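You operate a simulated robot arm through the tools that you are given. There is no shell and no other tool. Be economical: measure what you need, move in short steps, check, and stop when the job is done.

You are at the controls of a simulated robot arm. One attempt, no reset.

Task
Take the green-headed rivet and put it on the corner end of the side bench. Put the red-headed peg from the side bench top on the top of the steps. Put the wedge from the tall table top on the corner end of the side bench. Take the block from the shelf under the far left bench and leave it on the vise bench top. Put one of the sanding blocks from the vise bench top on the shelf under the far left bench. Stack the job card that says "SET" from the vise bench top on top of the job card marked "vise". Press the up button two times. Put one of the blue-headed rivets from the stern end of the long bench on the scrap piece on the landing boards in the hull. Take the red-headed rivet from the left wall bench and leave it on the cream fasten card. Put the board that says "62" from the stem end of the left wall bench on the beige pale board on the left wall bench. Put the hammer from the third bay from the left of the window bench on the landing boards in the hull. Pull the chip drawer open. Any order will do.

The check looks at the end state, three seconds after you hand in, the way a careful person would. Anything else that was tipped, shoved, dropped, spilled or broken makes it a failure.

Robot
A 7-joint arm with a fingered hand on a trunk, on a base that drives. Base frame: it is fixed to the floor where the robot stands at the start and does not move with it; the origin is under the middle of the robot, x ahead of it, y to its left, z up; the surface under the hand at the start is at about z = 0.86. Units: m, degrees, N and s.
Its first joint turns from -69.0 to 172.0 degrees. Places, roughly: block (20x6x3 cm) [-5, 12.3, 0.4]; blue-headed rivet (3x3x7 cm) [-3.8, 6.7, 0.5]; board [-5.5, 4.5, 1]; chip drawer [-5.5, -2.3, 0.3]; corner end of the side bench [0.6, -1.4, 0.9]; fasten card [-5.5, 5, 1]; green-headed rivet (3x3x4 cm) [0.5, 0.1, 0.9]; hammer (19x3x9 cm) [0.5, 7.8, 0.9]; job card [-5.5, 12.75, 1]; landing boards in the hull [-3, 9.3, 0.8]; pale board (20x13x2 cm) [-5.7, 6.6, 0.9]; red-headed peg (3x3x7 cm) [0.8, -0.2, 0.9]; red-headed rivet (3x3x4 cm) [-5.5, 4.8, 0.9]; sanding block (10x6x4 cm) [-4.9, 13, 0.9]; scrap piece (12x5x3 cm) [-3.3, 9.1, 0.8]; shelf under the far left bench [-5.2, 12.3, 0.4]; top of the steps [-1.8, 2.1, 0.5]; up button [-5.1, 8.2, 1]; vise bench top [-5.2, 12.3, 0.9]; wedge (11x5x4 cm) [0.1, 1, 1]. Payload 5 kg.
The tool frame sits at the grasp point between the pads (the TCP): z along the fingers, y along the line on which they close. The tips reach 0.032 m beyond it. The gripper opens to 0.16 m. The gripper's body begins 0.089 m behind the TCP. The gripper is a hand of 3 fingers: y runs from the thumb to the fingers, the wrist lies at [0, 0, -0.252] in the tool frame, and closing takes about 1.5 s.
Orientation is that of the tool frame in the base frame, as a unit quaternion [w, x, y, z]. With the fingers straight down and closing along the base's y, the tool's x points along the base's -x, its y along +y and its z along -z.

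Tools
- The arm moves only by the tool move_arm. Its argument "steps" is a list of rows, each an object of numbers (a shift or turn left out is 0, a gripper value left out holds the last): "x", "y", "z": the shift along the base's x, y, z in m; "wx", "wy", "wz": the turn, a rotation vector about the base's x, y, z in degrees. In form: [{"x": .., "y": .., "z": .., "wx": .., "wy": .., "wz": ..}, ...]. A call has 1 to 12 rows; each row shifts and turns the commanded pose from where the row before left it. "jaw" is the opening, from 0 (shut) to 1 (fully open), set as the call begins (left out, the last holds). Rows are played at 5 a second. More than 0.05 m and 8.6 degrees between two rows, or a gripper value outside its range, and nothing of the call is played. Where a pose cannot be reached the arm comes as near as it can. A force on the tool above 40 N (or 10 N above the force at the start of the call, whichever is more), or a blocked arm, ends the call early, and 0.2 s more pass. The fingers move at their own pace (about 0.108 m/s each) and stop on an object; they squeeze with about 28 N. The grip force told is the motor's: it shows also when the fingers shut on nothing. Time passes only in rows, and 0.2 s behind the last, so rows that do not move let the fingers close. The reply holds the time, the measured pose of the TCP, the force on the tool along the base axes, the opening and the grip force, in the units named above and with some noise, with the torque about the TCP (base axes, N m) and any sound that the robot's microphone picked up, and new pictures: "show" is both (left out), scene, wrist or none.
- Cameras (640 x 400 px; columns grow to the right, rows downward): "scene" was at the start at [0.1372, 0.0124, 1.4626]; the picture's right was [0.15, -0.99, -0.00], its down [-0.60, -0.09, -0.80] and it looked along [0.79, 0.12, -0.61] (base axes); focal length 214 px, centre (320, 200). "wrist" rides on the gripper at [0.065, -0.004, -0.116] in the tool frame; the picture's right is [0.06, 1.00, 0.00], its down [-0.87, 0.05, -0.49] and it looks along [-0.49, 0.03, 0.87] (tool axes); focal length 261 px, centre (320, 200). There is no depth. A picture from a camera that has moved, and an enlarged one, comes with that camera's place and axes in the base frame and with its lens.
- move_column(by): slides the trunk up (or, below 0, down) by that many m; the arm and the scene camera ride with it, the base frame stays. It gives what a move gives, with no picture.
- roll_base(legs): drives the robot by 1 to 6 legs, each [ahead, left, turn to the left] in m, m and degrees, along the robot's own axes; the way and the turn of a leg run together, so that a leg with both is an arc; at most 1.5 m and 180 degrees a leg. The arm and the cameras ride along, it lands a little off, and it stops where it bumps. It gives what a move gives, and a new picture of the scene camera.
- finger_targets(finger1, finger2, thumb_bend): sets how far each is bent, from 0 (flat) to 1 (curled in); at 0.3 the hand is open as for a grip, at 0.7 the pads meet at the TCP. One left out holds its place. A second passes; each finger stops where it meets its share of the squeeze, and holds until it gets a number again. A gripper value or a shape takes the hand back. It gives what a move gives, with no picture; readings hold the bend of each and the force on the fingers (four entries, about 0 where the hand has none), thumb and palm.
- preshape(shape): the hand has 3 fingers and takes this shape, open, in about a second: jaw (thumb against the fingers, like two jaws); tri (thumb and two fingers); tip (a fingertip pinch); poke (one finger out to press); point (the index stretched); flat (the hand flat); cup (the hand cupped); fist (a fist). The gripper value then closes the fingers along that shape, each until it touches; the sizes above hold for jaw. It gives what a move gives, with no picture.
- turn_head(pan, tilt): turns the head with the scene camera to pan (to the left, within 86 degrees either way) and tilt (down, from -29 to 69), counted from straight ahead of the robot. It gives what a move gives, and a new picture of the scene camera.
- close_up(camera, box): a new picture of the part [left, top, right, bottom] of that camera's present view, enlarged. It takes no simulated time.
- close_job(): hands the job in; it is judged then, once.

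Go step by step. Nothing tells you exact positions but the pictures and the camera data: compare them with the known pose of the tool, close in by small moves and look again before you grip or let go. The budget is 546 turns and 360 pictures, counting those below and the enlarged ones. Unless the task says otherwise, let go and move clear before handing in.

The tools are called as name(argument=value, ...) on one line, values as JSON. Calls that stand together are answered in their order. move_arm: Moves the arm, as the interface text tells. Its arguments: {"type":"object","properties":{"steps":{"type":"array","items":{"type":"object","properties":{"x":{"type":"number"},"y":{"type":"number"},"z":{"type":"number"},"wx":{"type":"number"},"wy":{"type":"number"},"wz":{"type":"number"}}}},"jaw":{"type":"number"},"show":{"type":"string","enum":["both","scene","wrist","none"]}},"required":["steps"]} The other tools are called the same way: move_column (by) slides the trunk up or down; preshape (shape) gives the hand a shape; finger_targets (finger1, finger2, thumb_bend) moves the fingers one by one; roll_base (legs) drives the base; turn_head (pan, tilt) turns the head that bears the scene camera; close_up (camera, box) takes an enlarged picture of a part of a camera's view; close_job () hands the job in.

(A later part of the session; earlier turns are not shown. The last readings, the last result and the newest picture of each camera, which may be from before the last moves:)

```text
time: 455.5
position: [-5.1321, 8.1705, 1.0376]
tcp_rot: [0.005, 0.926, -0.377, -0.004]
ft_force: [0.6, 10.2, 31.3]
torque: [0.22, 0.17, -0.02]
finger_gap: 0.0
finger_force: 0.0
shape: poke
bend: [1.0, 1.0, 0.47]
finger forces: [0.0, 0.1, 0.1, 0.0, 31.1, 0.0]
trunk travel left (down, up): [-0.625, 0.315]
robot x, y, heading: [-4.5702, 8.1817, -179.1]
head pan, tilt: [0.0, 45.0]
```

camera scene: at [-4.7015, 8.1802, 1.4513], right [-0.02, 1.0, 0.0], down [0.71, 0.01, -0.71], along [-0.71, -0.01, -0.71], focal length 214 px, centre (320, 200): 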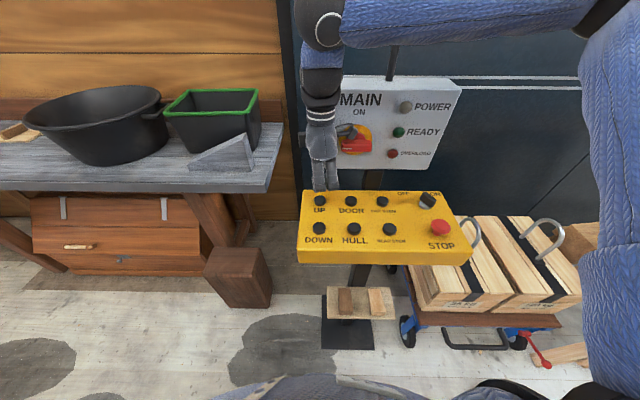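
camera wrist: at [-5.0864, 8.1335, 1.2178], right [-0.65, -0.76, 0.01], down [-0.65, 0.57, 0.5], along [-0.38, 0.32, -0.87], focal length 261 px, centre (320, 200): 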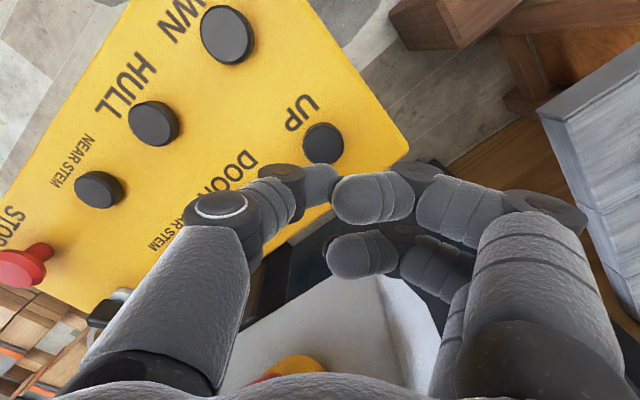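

A click was heard – that is press one. I lift clear and press again just past the click point.

move_arm(steps=[{"z": 0.01}, {"z": 0.012}, {}, {}], show="none")

move_arm(steps=[{"z": -0.008}, {"z": -0.006}, {"z": -0.005}, {}], show="none")

move_arm(steps=[{"z": 0.01}, {"z": 0.02}, {"z": 0.04}, {"z": 0.05}, {}], show="scene")

```text
time: 456.5
position: [-5.1316, 8.1694, 1.0576]
tcp_rot: [0.003, 0.926, -0.377, -0.003]
ft_force: [-0.2, 0.7, 0.2]
torque: [0.0, 0.0, 0.02]
finger_gap: 0.0
finger_force: 0.1
shape: poke
bend: [1.0, 1.0, 0.46]
finger forces: [0.1, 0.0, 0.0, 0.1, 0.1, 0.1]
trunk travel left (down, up): [-0.625, 0.315]
robot x, y, heading: [-4.5692, 8.1799, -179.1]
head pan, tilt: [0.0, 45.0]
```

```text
time: 457.5
position: [-5.1324, 8.1704, 1.0408]
tcp_rot: [0.004, 0.926, -0.378, -0.004]
ft_force: [0.7, 7.2, 23.2]
torque: [0.09, 0.08, -0.03]
finger_gap: 0.0
finger_force: 0.0
shape: poke
bend: [1.0, 1.0, 0.46]
finger forces: [0.0, 0.1, 0.1, 0.1, 23.1, 0.1]
trunk travel left (down, up): [-0.625, 0.315]
robot x, y, heading: [-4.5725, 8.1823, -179.0]
head pan, tilt: [0.0, 45.0]
heard: click
```

```text
time: 458.7
position: [-5.1351, 8.1705, 1.1583]
tcp_rot: [0.004, 0.926, -0.378, -0.003]
ft_force: [-0.2, 0.3, 0.3]
torque: [0.02, -0.04, -0.01]
finger_gap: 0.0
finger_force: 0.1
shape: poke
bend: [1.0, 1.0, 0.46]
finger forces: [0.0, 0.0, 0.0, 0.0, 0.0, 0.1]
trunk travel left (down, up): [-0.625, 0.315]
robot x, y, heading: [-4.5732, 8.1801, -179.3]
head pan, tilt: [0.0, 45.0]
camera scene: at [-4.7032, 8.1806, 1.451], right [-0.02, 1.0, 0.0], down [0.71, 0.01, -0.71], along [-0.71, -0.01, -0.71], focal length 214 px, centre (320, 200)
```

scene: 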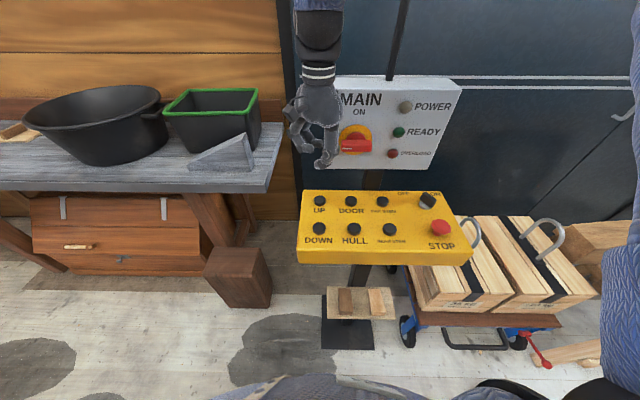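

Both presses clicked. Now the vise bench: I reset the hand, back off and drive towards y≈12.

preshape(shape="jaw")

move_arm(steps=[{"z": 0.05}, {"z": 0.05}, {"x": 0.04, "wz": 8.4}, {"wz": 8.4}, {"wz": 8.4}, {"wz": 8.4}, {"wz": 8.4}, {"wz": 2.4}], jaw=0.5, show="none")

roll_base(legs=[[-0.25, 0, -0.8], [0, -1.4, 0], [0, -1.3, 0], [0, -1.0, 0]])

turn_head(pan=-15, tilt=35)

```text
time: 459.6
position: [-5.1348, 8.1715, 1.1591]
tcp_rot: [0.004, 0.926, -0.378, -0.003]
ft_force: [0.1, -0.7, 1.5]
torque: [-0.03, 0.0, 0.0]
finger_gap: 0.16
finger_force: 0.1
shape: jaw
bend: [0.3, 0.3, 0.3]
finger forces: [0.0, 0.1, 0.0, 0.0, 0.0, 0.1]
trunk travel left (down, up): [-0.625, 0.315]
robot x, y, heading: [-4.5776, 8.1807, -179.1]
head pan, tilt: [0.0, 45.0]
```

```text
time: 461.4
position: [-5.0937, 8.1697, 1.2586]
tcp_rot: [0.005, 1.0, 0.001, -0.002]
ft_force: [-0.5, 0.1, -0.1]
torque: [-0.02, -0.01, 0.01]
finger_gap: 0.0804
finger_force: 0.1
shape: jaw
bend: [0.72, 0.72, 0.7]
finger forces: [0.1, 0.0, 0.0, 0.0, 0.1, 0.0]
trunk travel left (down, up): [-0.625, 0.315]
robot x, y, heading: [-4.5712, 8.1815, -179.2]
head pan, tilt: [0.0, 45.0]
```

```text
time: 480.9
position: [-4.8163, 11.9256, 1.2593]
tcp_rot: [0.005, 1.0, -0.015, -0.002]
ft_force: [0.2, -0.7, 0.3]
torque: [-0.01, 0.01, 0.0]
finger_gap: 0.0806
finger_force: 0.0
shape: jaw
bend: [0.72, 0.72, 0.7]
finger forces: [0.0, 0.0, 0.1, 0.0, 0.0, 0.1]
trunk travel left (down, up): [-0.625, 0.315]
robot x, y, heading: [-4.2942, 11.9206, 179.3]
head pan, tilt: [0.0, 45.0]
camera scene: at [-4.4248, 11.9255, 1.4512], right [0.01, 1.0, 0.0], down [0.71, -0.01, -0.71], along [-0.71, 0.01, -0.71], focal length 214 px, centre (320, 200)
```

scene: 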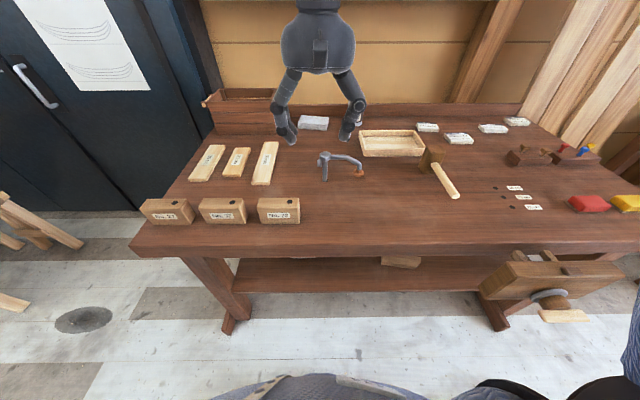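

```text
time: 481.6
position: [-4.8161, 11.9259, 1.2598]
tcp_rot: [0.004, 1.0, -0.015, -0.002]
ft_force: [0.5, 0.1, 0.5]
torque: [0.01, -0.02, -0.02]
finger_gap: 0.0807
finger_force: 0.1
shape: jaw
bend: [0.72, 0.72, 0.7]
finger forces: [0.0, 0.0, 0.0, 0.0, 0.0, 0.0]
trunk travel left (down, up): [-0.625, 0.315]
robot x, y, heading: [-4.2951, 11.9224, 179.2]
head pan, tilt: [-15.0, 35.0]
camera scene: at [-4.4282, 11.9476, 1.466], right [0.27, 0.96, 0.0], down [0.55, -0.16, -0.82], along [-0.79, 0.22, -0.57], focal length 214 px, centre (320, 200)
```

scene: 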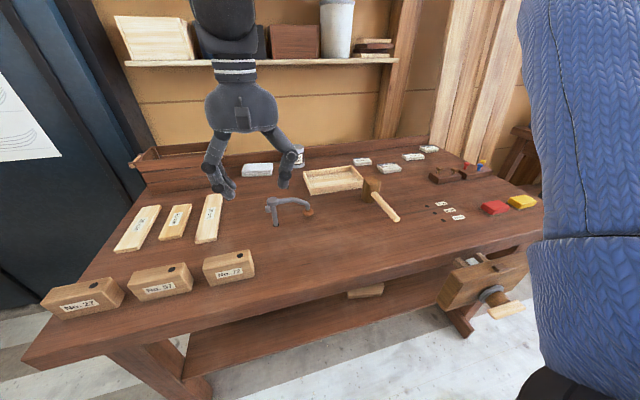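

close_up(camera="scene", box=[340, 130, 560, 240])

turn_head(pan=0, tilt=55)

```text
2.91 times, centred on (450, 185) of scene
camera zoom: at [-4.4282, 11.9476, 1.466], right [0.27, 0.96, 0.0], down [0.55, -0.16, -0.82], along [-0.79, 0.22, -0.57], focal length 624 px, centre (-58, 244)
```

zoom: 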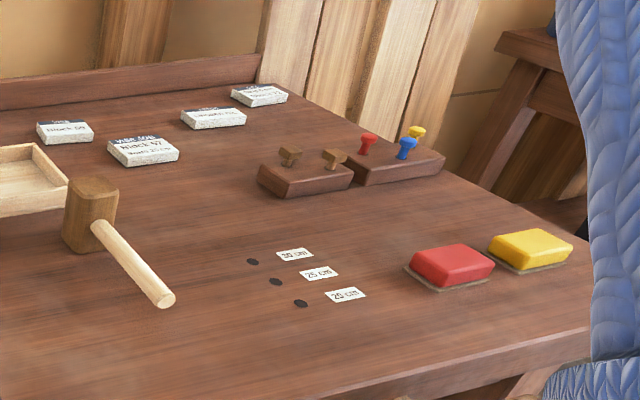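

```text
time: 482.5
position: [-4.8155, 11.9249, 1.2582]
tcp_rot: [0.005, 1.0, -0.015, -0.002]
ft_force: [-1.0, -0.1, 0.2]
torque: [0.01, 0.01, 0.01]
finger_gap: 0.0805
finger_force: 0.1
shape: jaw
bend: [0.72, 0.72, 0.7]
finger forces: [0.1, 0.0, 0.0, 0.0, 0.0, 0.1]
trunk travel left (down, up): [-0.625, 0.315]
robot x, y, heading: [-4.2903, 11.9209, 179.2]
head pan, tilt: [0.0, 55.0]
camera scene: at [-4.4156, 11.9249, 1.4379], right [0.01, 1.0, 0.0], down [0.82, -0.01, -0.57], along [-0.57, 0.01, -0.82], focal length 214 px, centre (320, 200)
```

scene: 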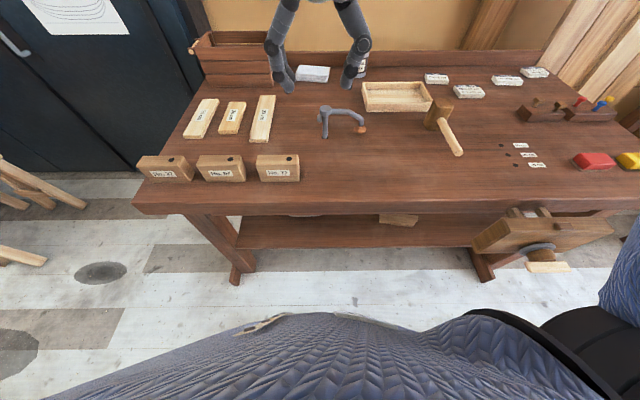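

Four job cards lie at the back right of the bench. I move in closer to read them.

roll_base(legs=[[0.0, -0.45, 0.8], [0.14, 0, 0]])

turn_head(pan=-15, tilt=35)

close_up(camera="scene", box=[260, 130, 460, 230])

```text
time: 486.1
position: [-4.9563, 12.3806, 1.2585]
tcp_rot: [0.005, 1.0, -0.011, 0.0]
ft_force: [-0.9, -0.1, -0.3]
torque: [-0.03, -0.06, 0.02]
finger_gap: 0.0806
finger_force: 0.0
shape: jaw
bend: [0.72, 0.72, 0.7]
finger forces: [0.0, 0.0, 0.0, 0.1, 0.0, 0.0]
trunk travel left (down, up): [-0.625, 0.315]
robot x, y, heading: [-4.4328, 12.3771, 179.6]
head pan, tilt: [0.0, 55.0]
camera scene: at [-4.5556, 12.3826, 1.4376], right [0.01, 1.0, 0.0], down [0.82, -0.01, -0.57], along [-0.57, 0.0, -0.82], focal length 214 px, centre (320, 200)
```

scene: 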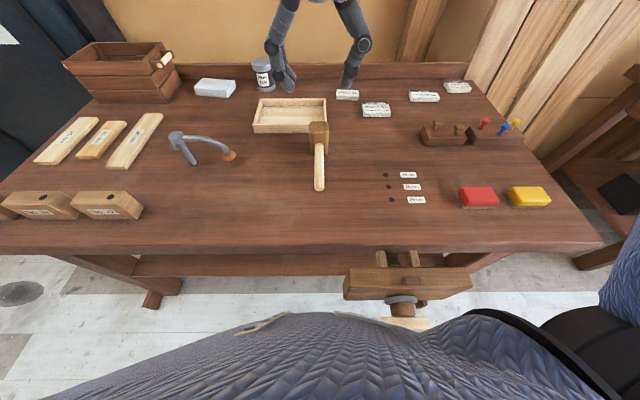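

```text
time: 487.0
position: [-4.9545, 12.3814, 1.2599]
tcp_rot: [0.005, 1.0, -0.011, -0.001]
ft_force: [0.1, -0.2, 0.4]
torque: [-0.02, 0.01, 0.03]
finger_gap: 0.0806
finger_force: 0.0
shape: jaw
bend: [0.72, 0.72, 0.7]
finger forces: [0.0, 0.1, 0.0, 0.0, 0.0, 0.0]
trunk travel left (down, up): [-0.625, 0.315]
robot x, y, heading: [-4.4333, 12.3847, 179.7]
head pan, tilt: [-15.0, 35.0]
camera scene: at [-4.5661, 12.4052, 1.466], right [0.26, 0.96, 0.0], down [0.55, -0.15, -0.82], along [-0.79, 0.22, -0.57], focal length 214 px, centre (320, 200)
```

scene: 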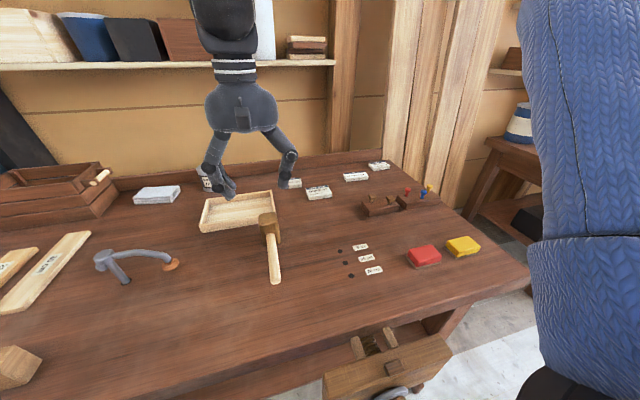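

```text
3.20 times, centred on (360, 180) of scene
camera zoom: at [-4.5661, 12.4052, 1.466], right [0.26, 0.96, 0.0], down [0.55, -0.15, -0.82], along [-0.79, 0.22, -0.57], focal length 686 px, centre (192, 264)
```

zoom: 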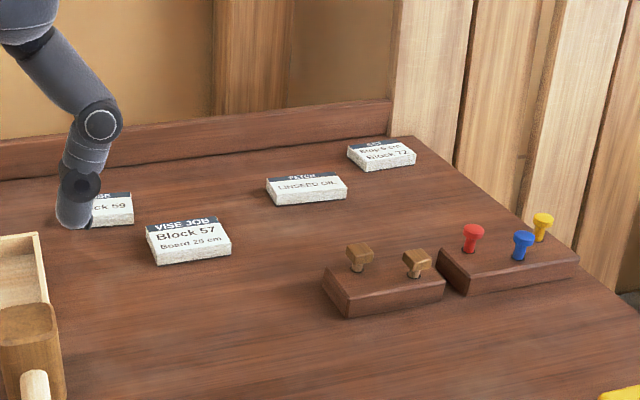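

close_up(camera="scene", box=[340, 155, 400, 190])

move_arm(steps=[{"y": -0.05}, {"y": -0.05}, {"y": -0.05}], show="none")

close_up(camera="scene", box=[260, 165, 340, 210])

```text
10.67 times, centred on (370, 172) of scene
camera zoom: at [-4.5661, 12.4052, 1.466], right [0.26, 0.96, 0.0], down [0.55, -0.15, -0.82], along [-0.79, 0.22, -0.57], focal length 2288 px, centre (-213, 493)
```

zoom: 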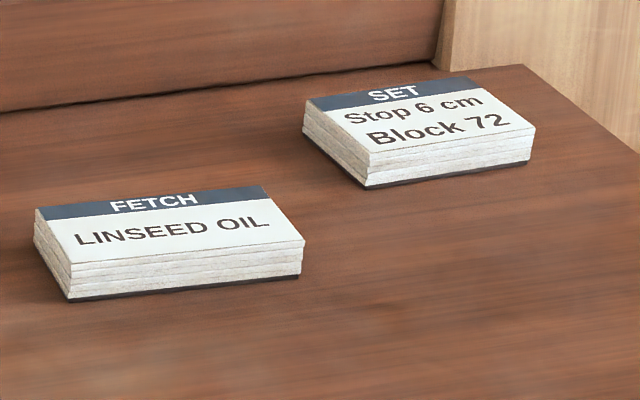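

```text
time: 487.8
position: [-4.9548, 12.2274, 1.2582]
tcp_rot: [0.004, 1.0, -0.012, -0.001]
ft_force: [-0.1, -0.1, 0.6]
torque: [0.09, 0.0, 0.03]
finger_gap: 0.0802
finger_force: 0.1
shape: jaw
bend: [0.72, 0.72, 0.7]
finger forces: [0.0, 0.1, 0.1, 0.0, 0.0, 0.0]
trunk travel left (down, up): [-0.625, 0.315]
robot x, y, heading: [-4.4334, 12.3817, 179.5]
head pan, tilt: [-15.0, 35.0]
```

```text
8.00 times, centred on (300, 188) of scene
camera zoom: at [-4.5665, 12.402, 1.4661], right [0.27, 0.96, 0.0], down [0.55, -0.15, -0.82], along [-0.79, 0.22, -0.57], focal length 1716 px, centre (480, 300)
```

zoom: 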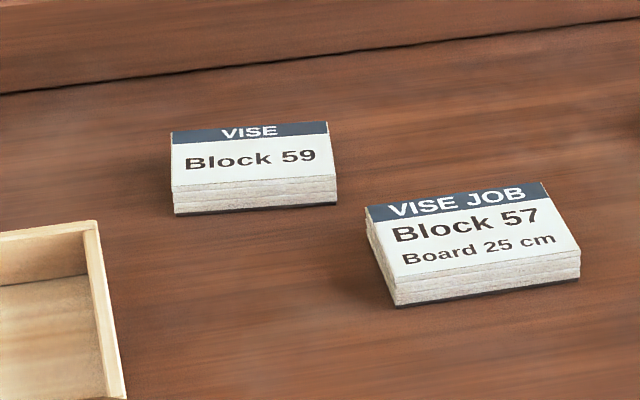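

The target cards: "SET" at about (-5.61, 13.06) and "VISE" at (-5.55, 12.52). They are deep on the bench, so I'll tilt the hand outward. I drive to y≈13 first.

move_arm(steps=[{"y": 0.05}, {"y": 0.05}, {"y": 0.05}], jaw=0.85, show="none")

roll_base(legs=[[-0.12, 0, 0], [0, -0.66, 0.4], [0.13, 0, 0]])

turn_head(pan=0, tilt=40)

```text
time: 488.6
position: [-4.9546, 12.384, 1.2596]
tcp_rot: [0.006, 1.0, -0.012, -0.001]
ft_force: [-1.4, 0.8, 0.2]
torque: [-0.09, 0.02, -0.03]
finger_gap: 0.1357
finger_force: 0.0
shape: jaw
bend: [0.54, 0.54, 0.5]
finger forces: [0.0, 0.0, 0.0, 0.0, 0.1, 0.1]
trunk travel left (down, up): [-0.625, 0.315]
robot x, y, heading: [-4.4294, 12.379, 179.6]
head pan, tilt: [-15.0, 35.0]
```

```text
time: 494.0
position: [-4.9707, 13.0307, 1.2577]
tcp_rot: [0.005, 1.0, -0.002, 0.0]
ft_force: [-1.4, -0.8, 0.5]
torque: [-0.03, -0.03, 0.02]
finger_gap: 0.1357
finger_force: 0.0
shape: jaw
bend: [0.54, 0.54, 0.5]
finger forces: [0.0, 0.0, 0.0, 0.0, 0.0, 0.0]
trunk travel left (down, up): [-0.625, 0.315]
robot x, y, heading: [-4.4461, 13.0381, -179.4]
head pan, tilt: [-15.0, 35.0]
camera scene: at [-4.5824, 13.0629, 1.4658], right [0.25, 0.97, 0.0], down [0.56, -0.14, -0.82], along [-0.79, 0.2, -0.57], focal length 214 px, centre (320, 200)
```

scene: 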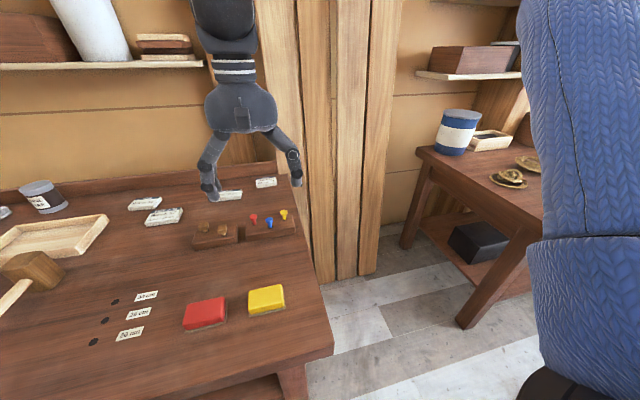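

```text
time: 494.8
position: [-4.9683, 13.0315, 1.2597]
tcp_rot: [0.005, 1.0, -0.002, -0.001]
ft_force: [-0.3, -0.1, 0.6]
torque: [0.01, 0.01, 0.0]
finger_gap: 0.1361
finger_force: 0.0
shape: jaw
bend: [0.54, 0.54, 0.5]
finger forces: [0.0, 0.0, 0.0, 0.0, 0.0, 0.1]
trunk travel left (down, up): [-0.625, 0.315]
robot x, y, heading: [-4.4452, 13.0386, -179.5]
head pan, tilt: [0.0, 40.0]
camera scene: at [-4.5794, 13.0401, 1.4586], right [-0.01, 1.0, 0.0], down [0.64, 0.01, -0.77], along [-0.77, -0.01, -0.64], focal length 214 px, centre (320, 200)
```

scene: 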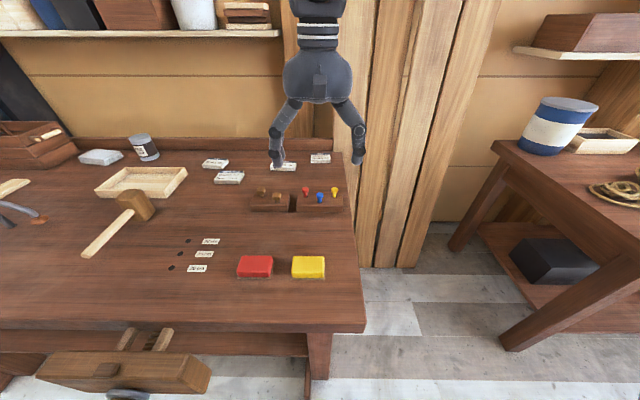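

I tilt the hand outward 45° while extending towards the SET card.

move_arm(steps=[{"wy": 7.5, "x": -0.045}, {"wy": 7.5, "x": -0.045}, {"wy": 7.5, "x": -0.045}, {"wy": 7.5, "x": -0.045}, {"wy": 7.5, "x": -0.045}, {"wy": 7.5, "x": -0.045}, {"x": -0.045, "z": -0.02}, {"x": -0.045, "z": -0.02}, {"x": -0.045, "z": -0.02}, {"x": -0.04, "z": -0.02}, {}])

```text
time: 497.1
position: [-5.4142, 13.0296, 1.1817]
tcp_rot: [0.005, 0.923, -0.001, -0.384]
ft_force: [0.0, -0.3, 0.4]
torque: [-0.01, -0.02, 0.0]
finger_gap: 0.1359
finger_force: 0.0
shape: jaw
bend: [0.54, 0.54, 0.5]
finger forces: [0.0, 0.1, 0.0, 0.0, 0.0, 0.1]
trunk travel left (down, up): [-0.625, 0.315]
robot x, y, heading: [-4.4399, 13.0391, -179.2]
head pan, tilt: [0.0, 40.0]
camera scene: at [-4.5787, 13.0401, 1.4587], right [-0.01, 1.0, 0.0], down [0.64, 0.01, -0.77], along [-0.77, -0.01, -0.64], focal length 214 px, centre (320, 200)
camera wrist: at [-5.2857, 13.0343, 1.2163], right [0.05, -1.0, -0.03], down [-0.26, -0.04, 0.96], along [-0.96, -0.04, -0.27], focal length 261 px, centre (320, 200)
```

scene: 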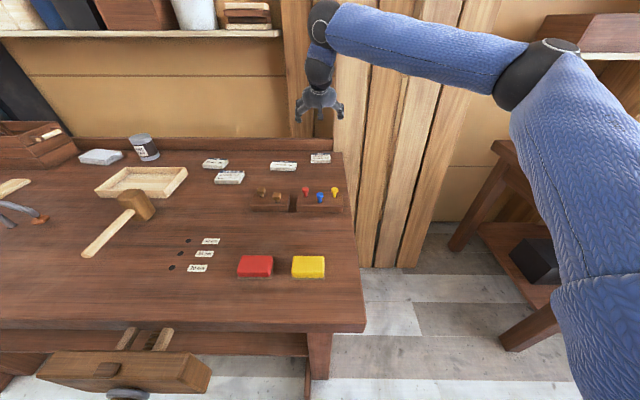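
wrist: 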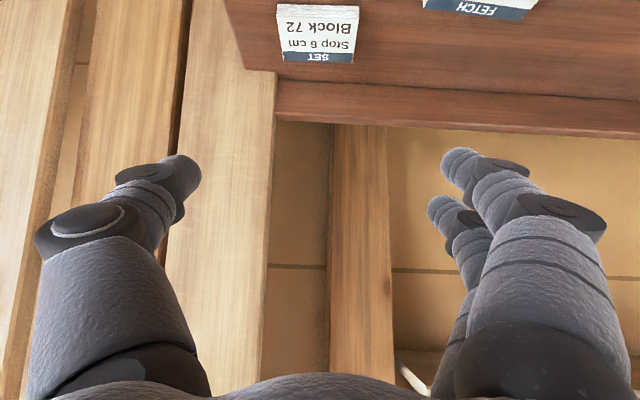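

The arm reaches comfortably. SET's top centre is at about (-5.54, 13.03, 0.934). I reduce the tilt to ~30° for a better grip and come over the card.

move_arm(steps=[{"wy": -7.5, "x": -0.03}, {"wy": -7.5, "x": -0.03}, {"x": -0.03}, {"x": -0.025}, {"z": -0.045}, {"z": -0.045}, {"z": -0.04}, {}], show="both")

```text
time: 498.9
position: [-5.5283, 13.0311, 1.0496]
tcp_rot: [0.006, 0.965, -0.001, -0.261]
ft_force: [0.0, -0.1, 0.3]
torque: [-0.01, 0.05, -0.01]
finger_gap: 0.1359
finger_force: 0.0
shape: jaw
bend: [0.54, 0.54, 0.5]
finger forces: [0.0, 0.0, 0.0, 0.1, 0.0, 0.1]
trunk travel left (down, up): [-0.625, 0.315]
robot x, y, heading: [-4.4408, 13.041, -179.5]
head pan, tilt: [0.0, 40.0]
camera scene: at [-4.5792, 13.0395, 1.4586], right [-0.01, 1.0, 0.0], down [0.64, 0.01, -0.77], along [-0.77, -0.01, -0.64], focal length 214 px, centre (320, 200)
camera wrist: at [-5.4131, 13.0367, 1.1162], right [0.05, -1.0, -0.02], down [-0.5, -0.05, 0.86], along [-0.86, -0.04, -0.51], focal length 261 px, centre (320, 200)
```

scene: 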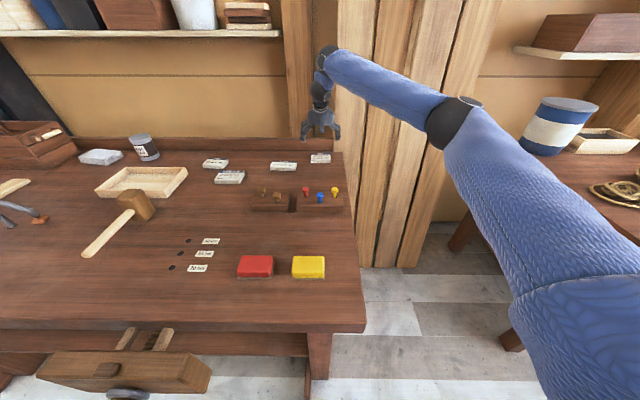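
wrist: 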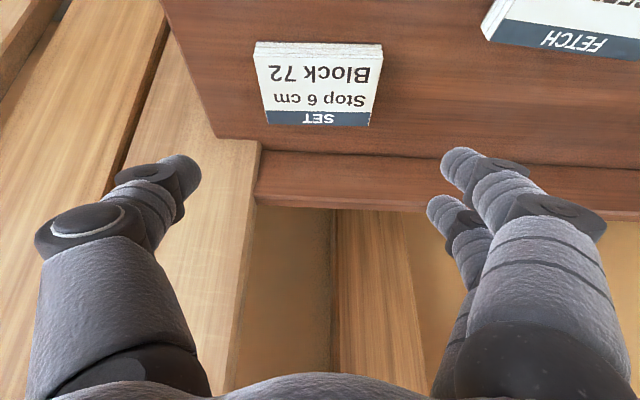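

move_arm(steps=[{"z": -0.04}, {"z": -0.03}, {}], show="wrist")

```text
time: 499.8
position: [-5.5281, 13.0305, 0.9776]
tcp_rot: [0.005, 0.966, -0.002, -0.26]
ft_force: [0.7, -0.3, 0.1]
torque: [0.05, -0.02, 0.03]
finger_gap: 0.1358
finger_force: 0.0
shape: jaw
bend: [0.54, 0.54, 0.5]
finger forces: [0.0, 0.0, 0.0, 0.1, 0.0, 0.0]
trunk travel left (down, up): [-0.625, 0.315]
robot x, y, heading: [-4.4447, 13.0365, -179.2]
head pan, tilt: [0.0, 40.0]
camera wrist: at [-5.4133, 13.0366, 1.0448], right [0.05, -1.0, -0.02], down [-0.5, -0.05, 0.86], along [-0.86, -0.04, -0.51], focal length 261 px, centre (320, 200)
```

wrist: 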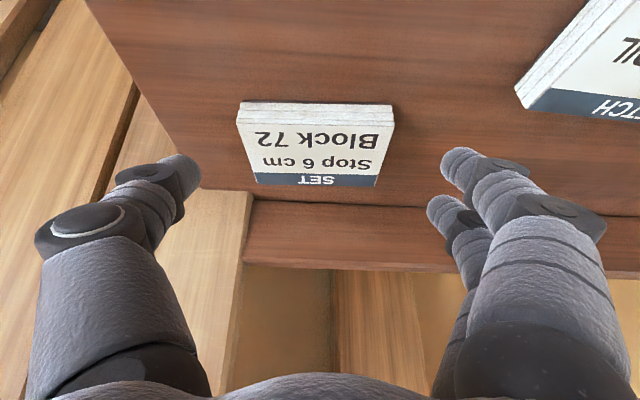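

move_arm(steps=[{"x": -0.015, "z": -0.02}, {"z": -0.015}, {}], show="none")

move_arm(steps=[{"z": -0.005}, {}], show="none")

move_arm(steps=[{"z": -0.004}, {}], show="wrist")

```text
time: 500.6
position: [-5.5438, 13.0306, 0.9419]
tcp_rot: [0.005, 0.966, -0.001, -0.26]
ft_force: [-1.2, 0.0, -0.1]
torque: [-0.02, -0.01, 0.01]
finger_gap: 0.1357
finger_force: 0.0
shape: jaw
bend: [0.54, 0.54, 0.5]
finger forces: [0.1, 0.0, 0.0, 0.0, 0.1, 0.0]
trunk travel left (down, up): [-0.625, 0.315]
robot x, y, heading: [-4.4476, 13.041, -179.5]
head pan, tilt: [0.0, 40.0]
```

```text
time: 501.1
position: [-5.5434, 13.0319, 0.9378]
tcp_rot: [0.005, 0.966, -0.001, -0.26]
ft_force: [-0.6, -0.4, 0.2]
torque: [0.02, -0.03, 0.03]
finger_gap: 0.1359
finger_force: 0.1
shape: jaw
bend: [0.54, 0.54, 0.5]
finger forces: [0.0, 0.1, 0.0, 0.1, 0.0, 0.0]
trunk travel left (down, up): [-0.625, 0.315]
robot x, y, heading: [-4.4454, 13.0407, -179.4]
head pan, tilt: [0.0, 40.0]
```

```text
time: 501.8
position: [-5.5444, 13.0317, 0.9347]
tcp_rot: [0.006, 0.965, -0.002, -0.262]
ft_force: [-3.0, 3.3, 13.7]
torque: [-1.09, 0.09, -0.28]
finger_gap: 0.1354
finger_force: 0.0
shape: jaw
bend: [0.55, 0.54, 0.5]
finger forces: [13.4, 0.0, 0.0, 0.1, 0.1, 0.1]
trunk travel left (down, up): [-0.625, 0.315]
robot x, y, heading: [-4.4496, 13.0379, -179.2]
head pan, tilt: [0.0, 40.0]
camera wrist: at [-5.4279, 13.0373, 1.0033], right [0.05, -1.0, -0.02], down [-0.5, -0.04, 0.86], along [-0.86, -0.04, -0.5], focal length 261 px, centre (320, 200)
```

wrist: 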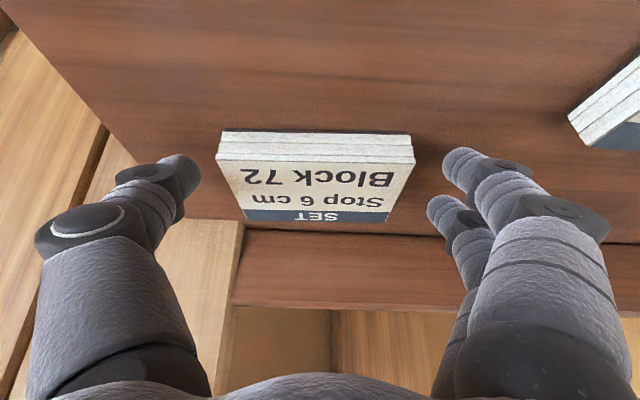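

Lower finger touches the bench; the card sits between the fingers. I ease up 2 mm and close.

move_arm(steps=[{"z": 0.003}, {}], show="none")

move_arm(steps=[{}, {}, {}, {}, {}], jaw=0, show="wrist")

```text
time: 502.4
position: [-5.5439, 13.0316, 0.9369]
tcp_rot: [0.005, 0.966, -0.001, -0.259]
ft_force: [-0.5, 1.8, 4.2]
torque: [-0.33, 0.0, -0.09]
finger_gap: 0.1353
finger_force: 0.1
shape: jaw
bend: [0.55, 0.54, 0.5]
finger forces: [4.7, 0.1, 0.0, 0.1, 0.1, 0.0]
trunk travel left (down, up): [-0.625, 0.315]
robot x, y, heading: [-4.4455, 13.0423, -179.2]
head pan, tilt: [0.0, 40.0]
```

```text
time: 503.6
position: [-5.543, 13.0308, 0.9408]
tcp_rot: [0.006, 0.965, -0.001, -0.261]
ft_force: [-3.7, -1.2, 17.5]
torque: [-1.16, 0.64, -0.18]
finger_gap: 0.0898
finger_force: 27.9
shape: jaw
bend: [0.64, 0.72, 0.71]
finger forces: [11.2, 36.1, 0.0, 0.0, 24.5, 0.0]
trunk travel left (down, up): [-0.625, 0.315]
robot x, y, heading: [-4.4468, 13.0427, -179.5]
head pan, tilt: [0.0, 40.0]
camera wrist: at [-5.4276, 13.0363, 1.0065], right [0.05, -1.0, -0.02], down [-0.5, -0.04, 0.86], along [-0.86, -0.04, -0.5], focal length 261 px, centre (320, 200)
```

wrist: 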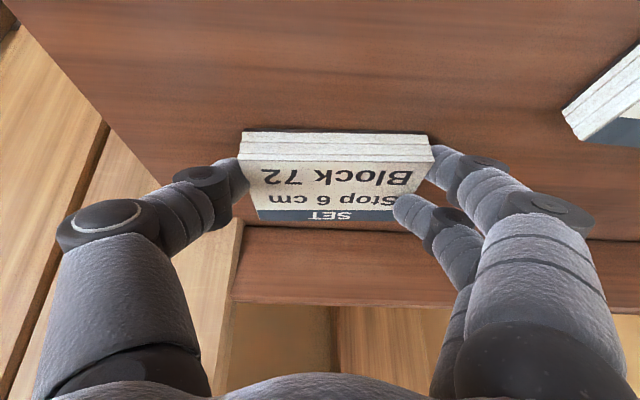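

The upper finger landed on top of the card. I open and instead close only the lower finger against the thumb.

move_arm(steps=[{}, {}, {}, {}], jaw=0.85, show="none")

finger_targets(finger1=0.8, finger2=0.25, thumb_bend=0.8)

move_arm(steps=[{}], show="wrist")

```text
time: 504.6
position: [-5.5437, 13.0314, 0.9373]
tcp_rot: [0.005, 0.966, -0.002, -0.259]
ft_force: [1.2, 0.8, 5.2]
torque: [-0.4, -0.06, 0.1]
finger_gap: 0.1354
finger_force: 0.0
shape: jaw
bend: [0.55, 0.54, 0.5]
finger forces: [5.8, 0.1, 0.1, 0.0, 0.0, 0.1]
trunk travel left (down, up): [-0.625, 0.315]
robot x, y, heading: [-4.444, 13.0418, -179.4]
head pan, tilt: [0.0, 40.0]
```

```text
time: 505.6
position: [-5.5425, 13.0287, 0.9382]
tcp_rot: [0.005, 0.966, -0.001, -0.26]
ft_force: [24.5, -4.0, -0.8]
torque: [-0.17, -0.7, 0.35]
finger_gap: 0.0165
finger_force: 16.3
shape: fingers
bend: [0.77, 0.25, 0.77]
finger forces: [20.6, 0.1, 0.0, 0.0, 12.1, 0.0]
trunk travel left (down, up): [-0.625, 0.315]
robot x, y, heading: [-4.4451, 13.0413, -179.4]
head pan, tilt: [0.0, 40.0]
```

```text
time: 505.9
position: [-5.5418, 13.0307, 0.9385]
tcp_rot: [0.005, 0.966, -0.001, -0.259]
ft_force: [27.3, -4.5, -2.0]
torque: [-0.12, -0.76, 0.41]
finger_gap: 0.0166
finger_force: 17.0
shape: fingers
bend: [0.77, 0.25, 0.77]
finger forces: [21.9, 0.0, 0.1, 0.0, 12.3, 0.0]
trunk travel left (down, up): [-0.625, 0.315]
robot x, y, heading: [-4.4433, 13.04, -179.6]
head pan, tilt: [0.0, 40.0]
camera wrist: at [-5.4266, 13.0359, 1.0052], right [0.05, -1.0, -0.02], down [-0.5, -0.05, 0.86], along [-0.86, -0.04, -0.51], focal length 261 px, centre (320, 200)
```

wrist: 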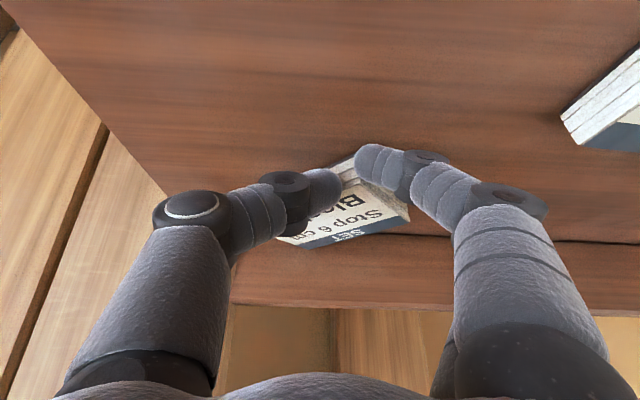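

That pushed the card back and turned it. I open, rise and look again.

move_arm(steps=[{}, {}, {}, {"x": 0.01, "z": 0.03}, {"z": 0.04}, {"z": 0.03}, {}], jaw=0.85, show="both")

```text
time: 507.6
position: [-5.535, 13.0316, 1.0361]
tcp_rot: [0.005, 0.966, -0.002, -0.26]
ft_force: [0.7, 0.0, -0.2]
torque: [-0.02, 0.04, 0.02]
finger_gap: 0.1358
finger_force: 0.0
shape: jaw
bend: [0.54, 0.54, 0.5]
finger forces: [0.0, 0.1, 0.0, 0.0, 0.0, 0.0]
trunk travel left (down, up): [-0.625, 0.315]
robot x, y, heading: [-4.4471, 13.0418, -179.5]
head pan, tilt: [0.0, 40.0]
camera scene: at [-4.5807, 13.0402, 1.4584], right [-0.01, 1.0, 0.0], down [0.64, 0.01, -0.77], along [-0.77, -0.01, -0.64], focal length 214 px, centre (320, 200)
camera wrist: at [-5.4194, 13.0374, 1.1039], right [0.05, -1.0, -0.02], down [-0.51, -0.04, 0.86], along [-0.86, -0.04, -0.51], focal length 261 px, centre (320, 200)
```

scene: 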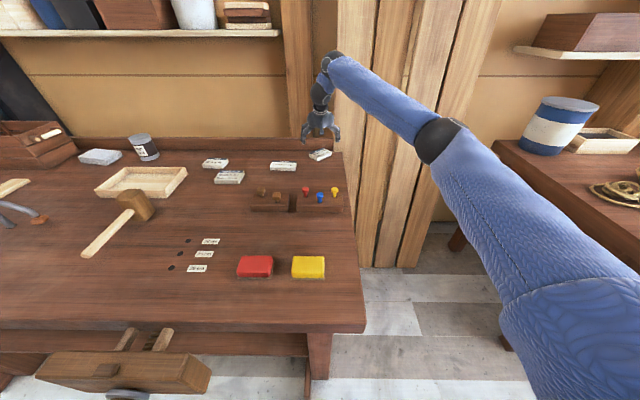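
wrist: 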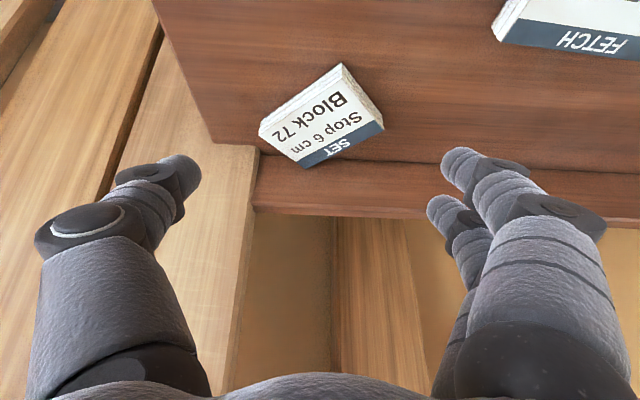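

The card now lies turned near the back right corner. I'll take it with a vertical hand from the open floor at the bench's right end. I retract and drive there.

move_arm(steps=[{"z": 0.05}, {"z": 0.05}, {"z": 0.03, "x": 0.035}, {"x": 0.045, "wy": -6}, {"x": 0.045, "wy": -6}, {"x": 0.045, "wy": -6}, {"x": 0.045, "wy": -6}, {"x": 0.045, "wy": -6}, {"x": 0.045}, {"x": 0.045}, {"x": 0.045}, {"x": 0.045, "z": 0.02}], show="none")

roll_base(legs=[[-0.1, 0, 0], [0, -0.56, -0.6], [0.3, 0, 0]])

turn_head(pan=30, tilt=45)

```text
time: 510.1
position: [-5.091, 13.0302, 1.1878]
tcp_rot: [0.004, 1.0, -0.002, -0.001]
ft_force: [0.0, -0.1, -0.2]
torque: [-0.01, 0.06, -0.04]
finger_gap: 0.1358
finger_force: 0.0
shape: jaw
bend: [0.54, 0.54, 0.5]
finger forces: [0.1, 0.1, 0.1, 0.1, 0.0, 0.0]
trunk travel left (down, up): [-0.625, 0.315]
robot x, y, heading: [-4.4441, 13.0399, -179.5]
head pan, tilt: [0.0, 40.0]
```

```text
time: 515.7
position: [-5.2952, 13.5912, 1.1864]
tcp_rot: [0.005, 1.0, -0.009, 0.0]
ft_force: [-0.7, -0.3, -0.3]
torque: [0.0, -0.02, 0.01]
finger_gap: 0.1359
finger_force: 0.1
shape: jaw
bend: [0.54, 0.54, 0.5]
finger forces: [0.0, 0.1, 0.0, 0.1, 0.0, 0.0]
trunk travel left (down, up): [-0.625, 0.315]
robot x, y, heading: [-4.6474, 13.596, 180.0]
head pan, tilt: [0.0, 40.0]
camera scene: at [-4.7815, 13.5947, 1.4583], right [0.0, 1.0, 0.0], down [0.64, 0.0, -0.77], along [-0.77, 0.0, -0.64], focal length 214 px, centre (320, 200)
```

scene: 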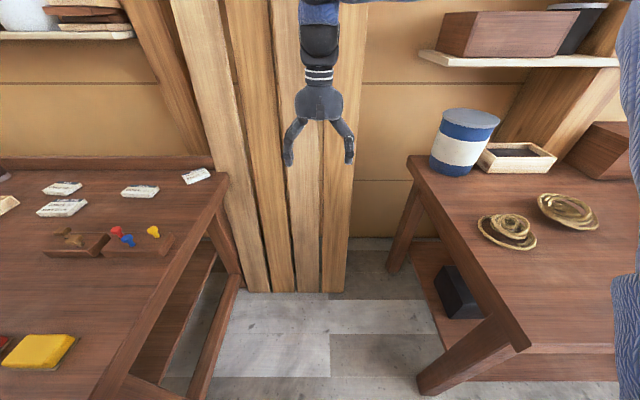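

```text
time: 516.6
position: [-5.2938, 13.5914, 1.1858]
tcp_rot: [0.003, 1.0, -0.009, -0.001]
ft_force: [0.8, -0.4, 0.1]
torque: [0.02, -0.01, 0.0]
finger_gap: 0.1359
finger_force: 0.0
shape: jaw
bend: [0.54, 0.54, 0.5]
finger forces: [0.0, 0.0, 0.0, 0.0, 0.0, 0.0]
trunk travel left (down, up): [-0.625, 0.315]
robot x, y, heading: [-4.6466, 13.5962, 180.1]
head pan, tilt: [30.0, 45.0]
camera scene: at [-4.7659, 13.5542, 1.4512], right [-0.5, 0.87, 0.0], down [0.61, 0.35, -0.71], along [-0.61, -0.35, -0.71], focal length 214 px, centre (320, 200)
```

scene: 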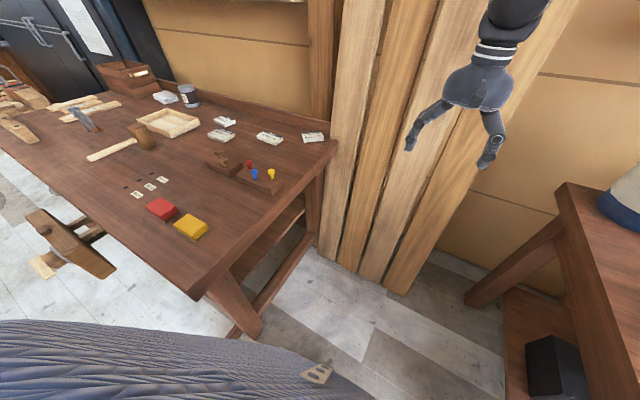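

move_arm(steps=[{"x": 0.04, "y": -0.03}, {"x": 0.04, "y": -0.03}, {"x": 0.03, "y": -0.04}, {"x": 0.02, "y": -0.045}, {"y": -0.05}, {"y": -0.05}], show="none")

roll_base(legs=[[0.22, 0, 0]])

move_arm(steps=[{"x": -0.03, "y": -0.035}, {"x": -0.03, "y": -0.035}, {"x": -0.03, "y": -0.04}, {"x": -0.03, "y": -0.04}, {"x": -0.03, "y": -0.04}, {}], show="both")

```text
time: 518.0
position: [-5.164, 13.3449, 1.1878]
tcp_rot: [0.003, 1.0, -0.009, -0.001]
ft_force: [0.3, -0.6, -0.1]
torque: [0.05, -0.01, -0.02]
finger_gap: 0.1359
finger_force: 0.0
shape: jaw
bend: [0.54, 0.54, 0.5]
finger forces: [0.0, 0.0, 0.0, 0.1, 0.0, 0.1]
trunk travel left (down, up): [-0.625, 0.315]
robot x, y, heading: [-4.6472, 13.594, 179.7]
head pan, tilt: [30.0, 45.0]
```

```text
time: 519.7
position: [-5.3854, 13.3456, 1.1881]
tcp_rot: [0.004, 1.0, -0.008, 0.0]
ft_force: [-1.1, -0.7, 1.1]
torque: [0.0, -0.06, -0.01]
finger_gap: 0.1357
finger_force: 0.0
shape: jaw
bend: [0.54, 0.54, 0.5]
finger forces: [0.0, 0.0, 0.0, 0.0, 0.1, 0.0]
trunk travel left (down, up): [-0.625, 0.315]
robot x, y, heading: [-4.8597, 13.5977, 179.7]
head pan, tilt: [30.0, 45.0]
camera scene: at [-4.9861, 13.5539, 1.4511], right [-0.5, 0.87, 0.0], down [0.61, 0.35, -0.71], along [-0.61, -0.35, -0.71], focal length 214 px, centre (320, 200)
```

scene: 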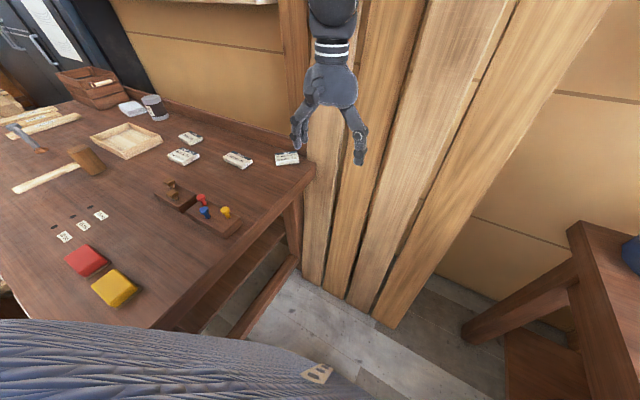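

```text
time: 521.1
position: [-5.5323, 13.1677, 1.1868]
tcp_rot: [0.008, 1.0, -0.009, -0.001]
ft_force: [-0.2, 0.6, 0.8]
torque: [-0.02, 0.0, 0.03]
finger_gap: 0.1359
finger_force: 0.1
shape: jaw
bend: [0.54, 0.54, 0.5]
finger forces: [0.1, 0.1, 0.0, 0.0, 0.0, 0.0]
out of reach, approached as far as the arm can: row 5
trunk travel left (down, up): [-0.625, 0.315]
robot x, y, heading: [-4.8638, 13.5957, 180.2]
head pan, tilt: [30.0, 45.0]
camera scene: at [-4.9843, 13.5548, 1.4513], right [-0.5, 0.87, 0.0], down [0.61, 0.35, -0.71], along [-0.61, -0.35, -0.71], focal length 214 px, centre (320, 200)
camera wrist: at [-5.4649, 13.1728, 1.3019], right [0.04, -1.0, 0.01], down [-0.87, -0.03, 0.49], along [-0.49, -0.03, -0.87], focal length 261 px, centre (320, 200)
```

scene: 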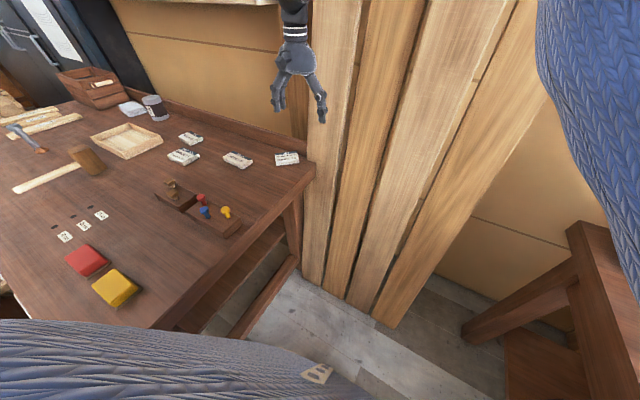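
wrist: 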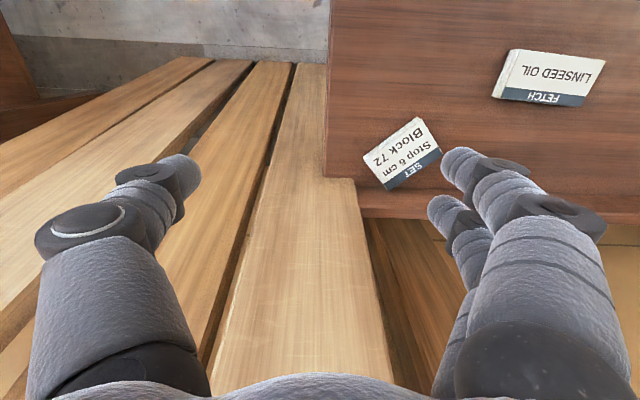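

The card lies at (-5.59, 13.04), turned about 39°. I yaw the hand to match so it closes along the card's long side, and move over it.

move_arm(steps=[{"wz": 7.8}, {"wz": 7.8}, {"wz": 7.8, "y": -0.03}, {"wz": 7.8, "y": -0.03, "x": -0.02}, {"wz": 7.8, "y": -0.035, "x": -0.02}, {"y": -0.035, "x": -0.02}, {"z": -0.04}, {"z": -0.04}, {}], jaw=0.9, show="wrist")

```text
time: 523.1
position: [-5.5601, 13.1799, 1.107]
tcp_rot: [0.004, 0.945, 0.326, 0.0]
ft_force: [-0.3, -0.2, -0.2]
torque: [-0.01, -0.02, 0.0]
finger_gap: 0.144
finger_force: 0.0
shape: jaw
bend: [0.48, 0.48, 0.44]
finger forces: [0.1, 0.1, 0.0, 0.0, 0.0, 0.0]
out of reach, approached as far as the arm can: row 3, 4, 5, 6
trunk travel left (down, up): [-0.625, 0.315]
robot x, y, heading: [-4.8661, 13.5962, 179.9]
head pan, tilt: [30.0, 45.0]
camera wrist: at [-5.5118, 13.2257, 1.2221], right [0.66, -0.75, 0.01], down [-0.65, -0.57, 0.49], along [-0.36, -0.33, -0.87], focal length 261 px, centre (320, 200)
```

wrist: 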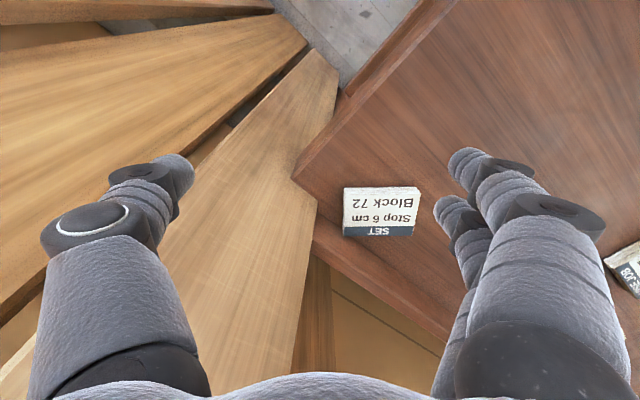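

move_arm(steps=[{"z": -0.03}, {"z": -0.03}, {}], show="none")

move_arm(steps=[{"y": -0.035, "x": -0.008}, {"y": -0.035, "x": -0.008}, {"y": -0.035, "x": -0.008}, {}], show="both")

```text
time: 523.9
position: [-5.5615, 13.1814, 1.0478]
tcp_rot: [0.004, 0.945, 0.326, 0.001]
ft_force: [1.3, 0.1, 0.0]
torque: [-0.01, 0.03, 0.03]
finger_gap: 0.1441
finger_force: 0.1
shape: jaw
bend: [0.48, 0.48, 0.44]
finger forces: [0.0, 0.0, 0.0, 0.0, 0.0, 0.0]
trunk travel left (down, up): [-0.625, 0.315]
robot x, y, heading: [-4.863, 13.5952, 179.9]
head pan, tilt: [30.0, 45.0]
```

```text
time: 524.9
position: [-5.5606, 13.1634, 1.0448]
tcp_rot: [0.006, 0.946, 0.325, -0.001]
ft_force: [0.1, 0.7, -0.8]
torque: [0.02, 0.01, 0.01]
finger_gap: 0.1437
finger_force: 0.2
shape: jaw
bend: [0.48, 0.48, 0.44]
finger forces: [0.0, 0.1, 0.0, 0.1, 0.1, 0.1]
out of reach, approached as far as the arm can: row 1, 2, 3
trunk travel left (down, up): [-0.625, 0.315]
robot x, y, heading: [-4.8647, 13.5937, -179.8]
head pan, tilt: [30.0, 45.0]
camera scene: at [-4.9847, 13.5541, 1.4512], right [-0.5, 0.87, 0.0], down [0.61, 0.35, -0.71], along [-0.61, -0.35, -0.71], focal length 214 px, centre (320, 200)
camera wrist: at [-5.5109, 13.2076, 1.1596], right [0.66, -0.75, 0.01], down [-0.65, -0.57, 0.5], along [-0.37, -0.34, -0.87], focal length 261 px, centre (320, 200)
```

scene: 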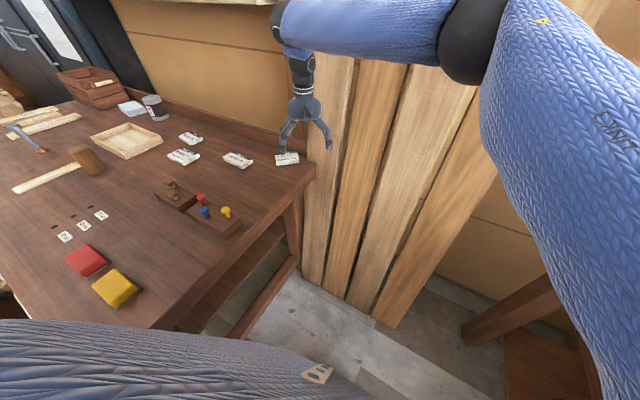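
wrist: 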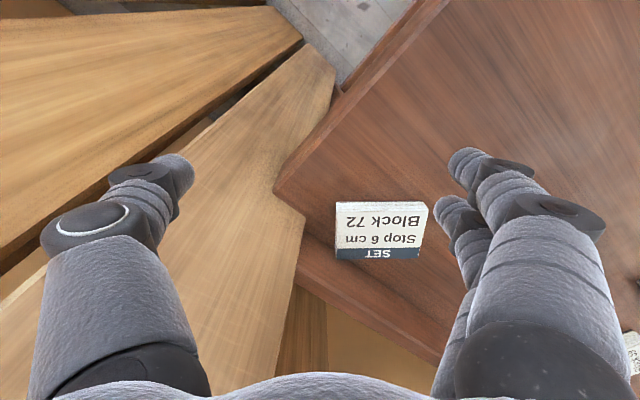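

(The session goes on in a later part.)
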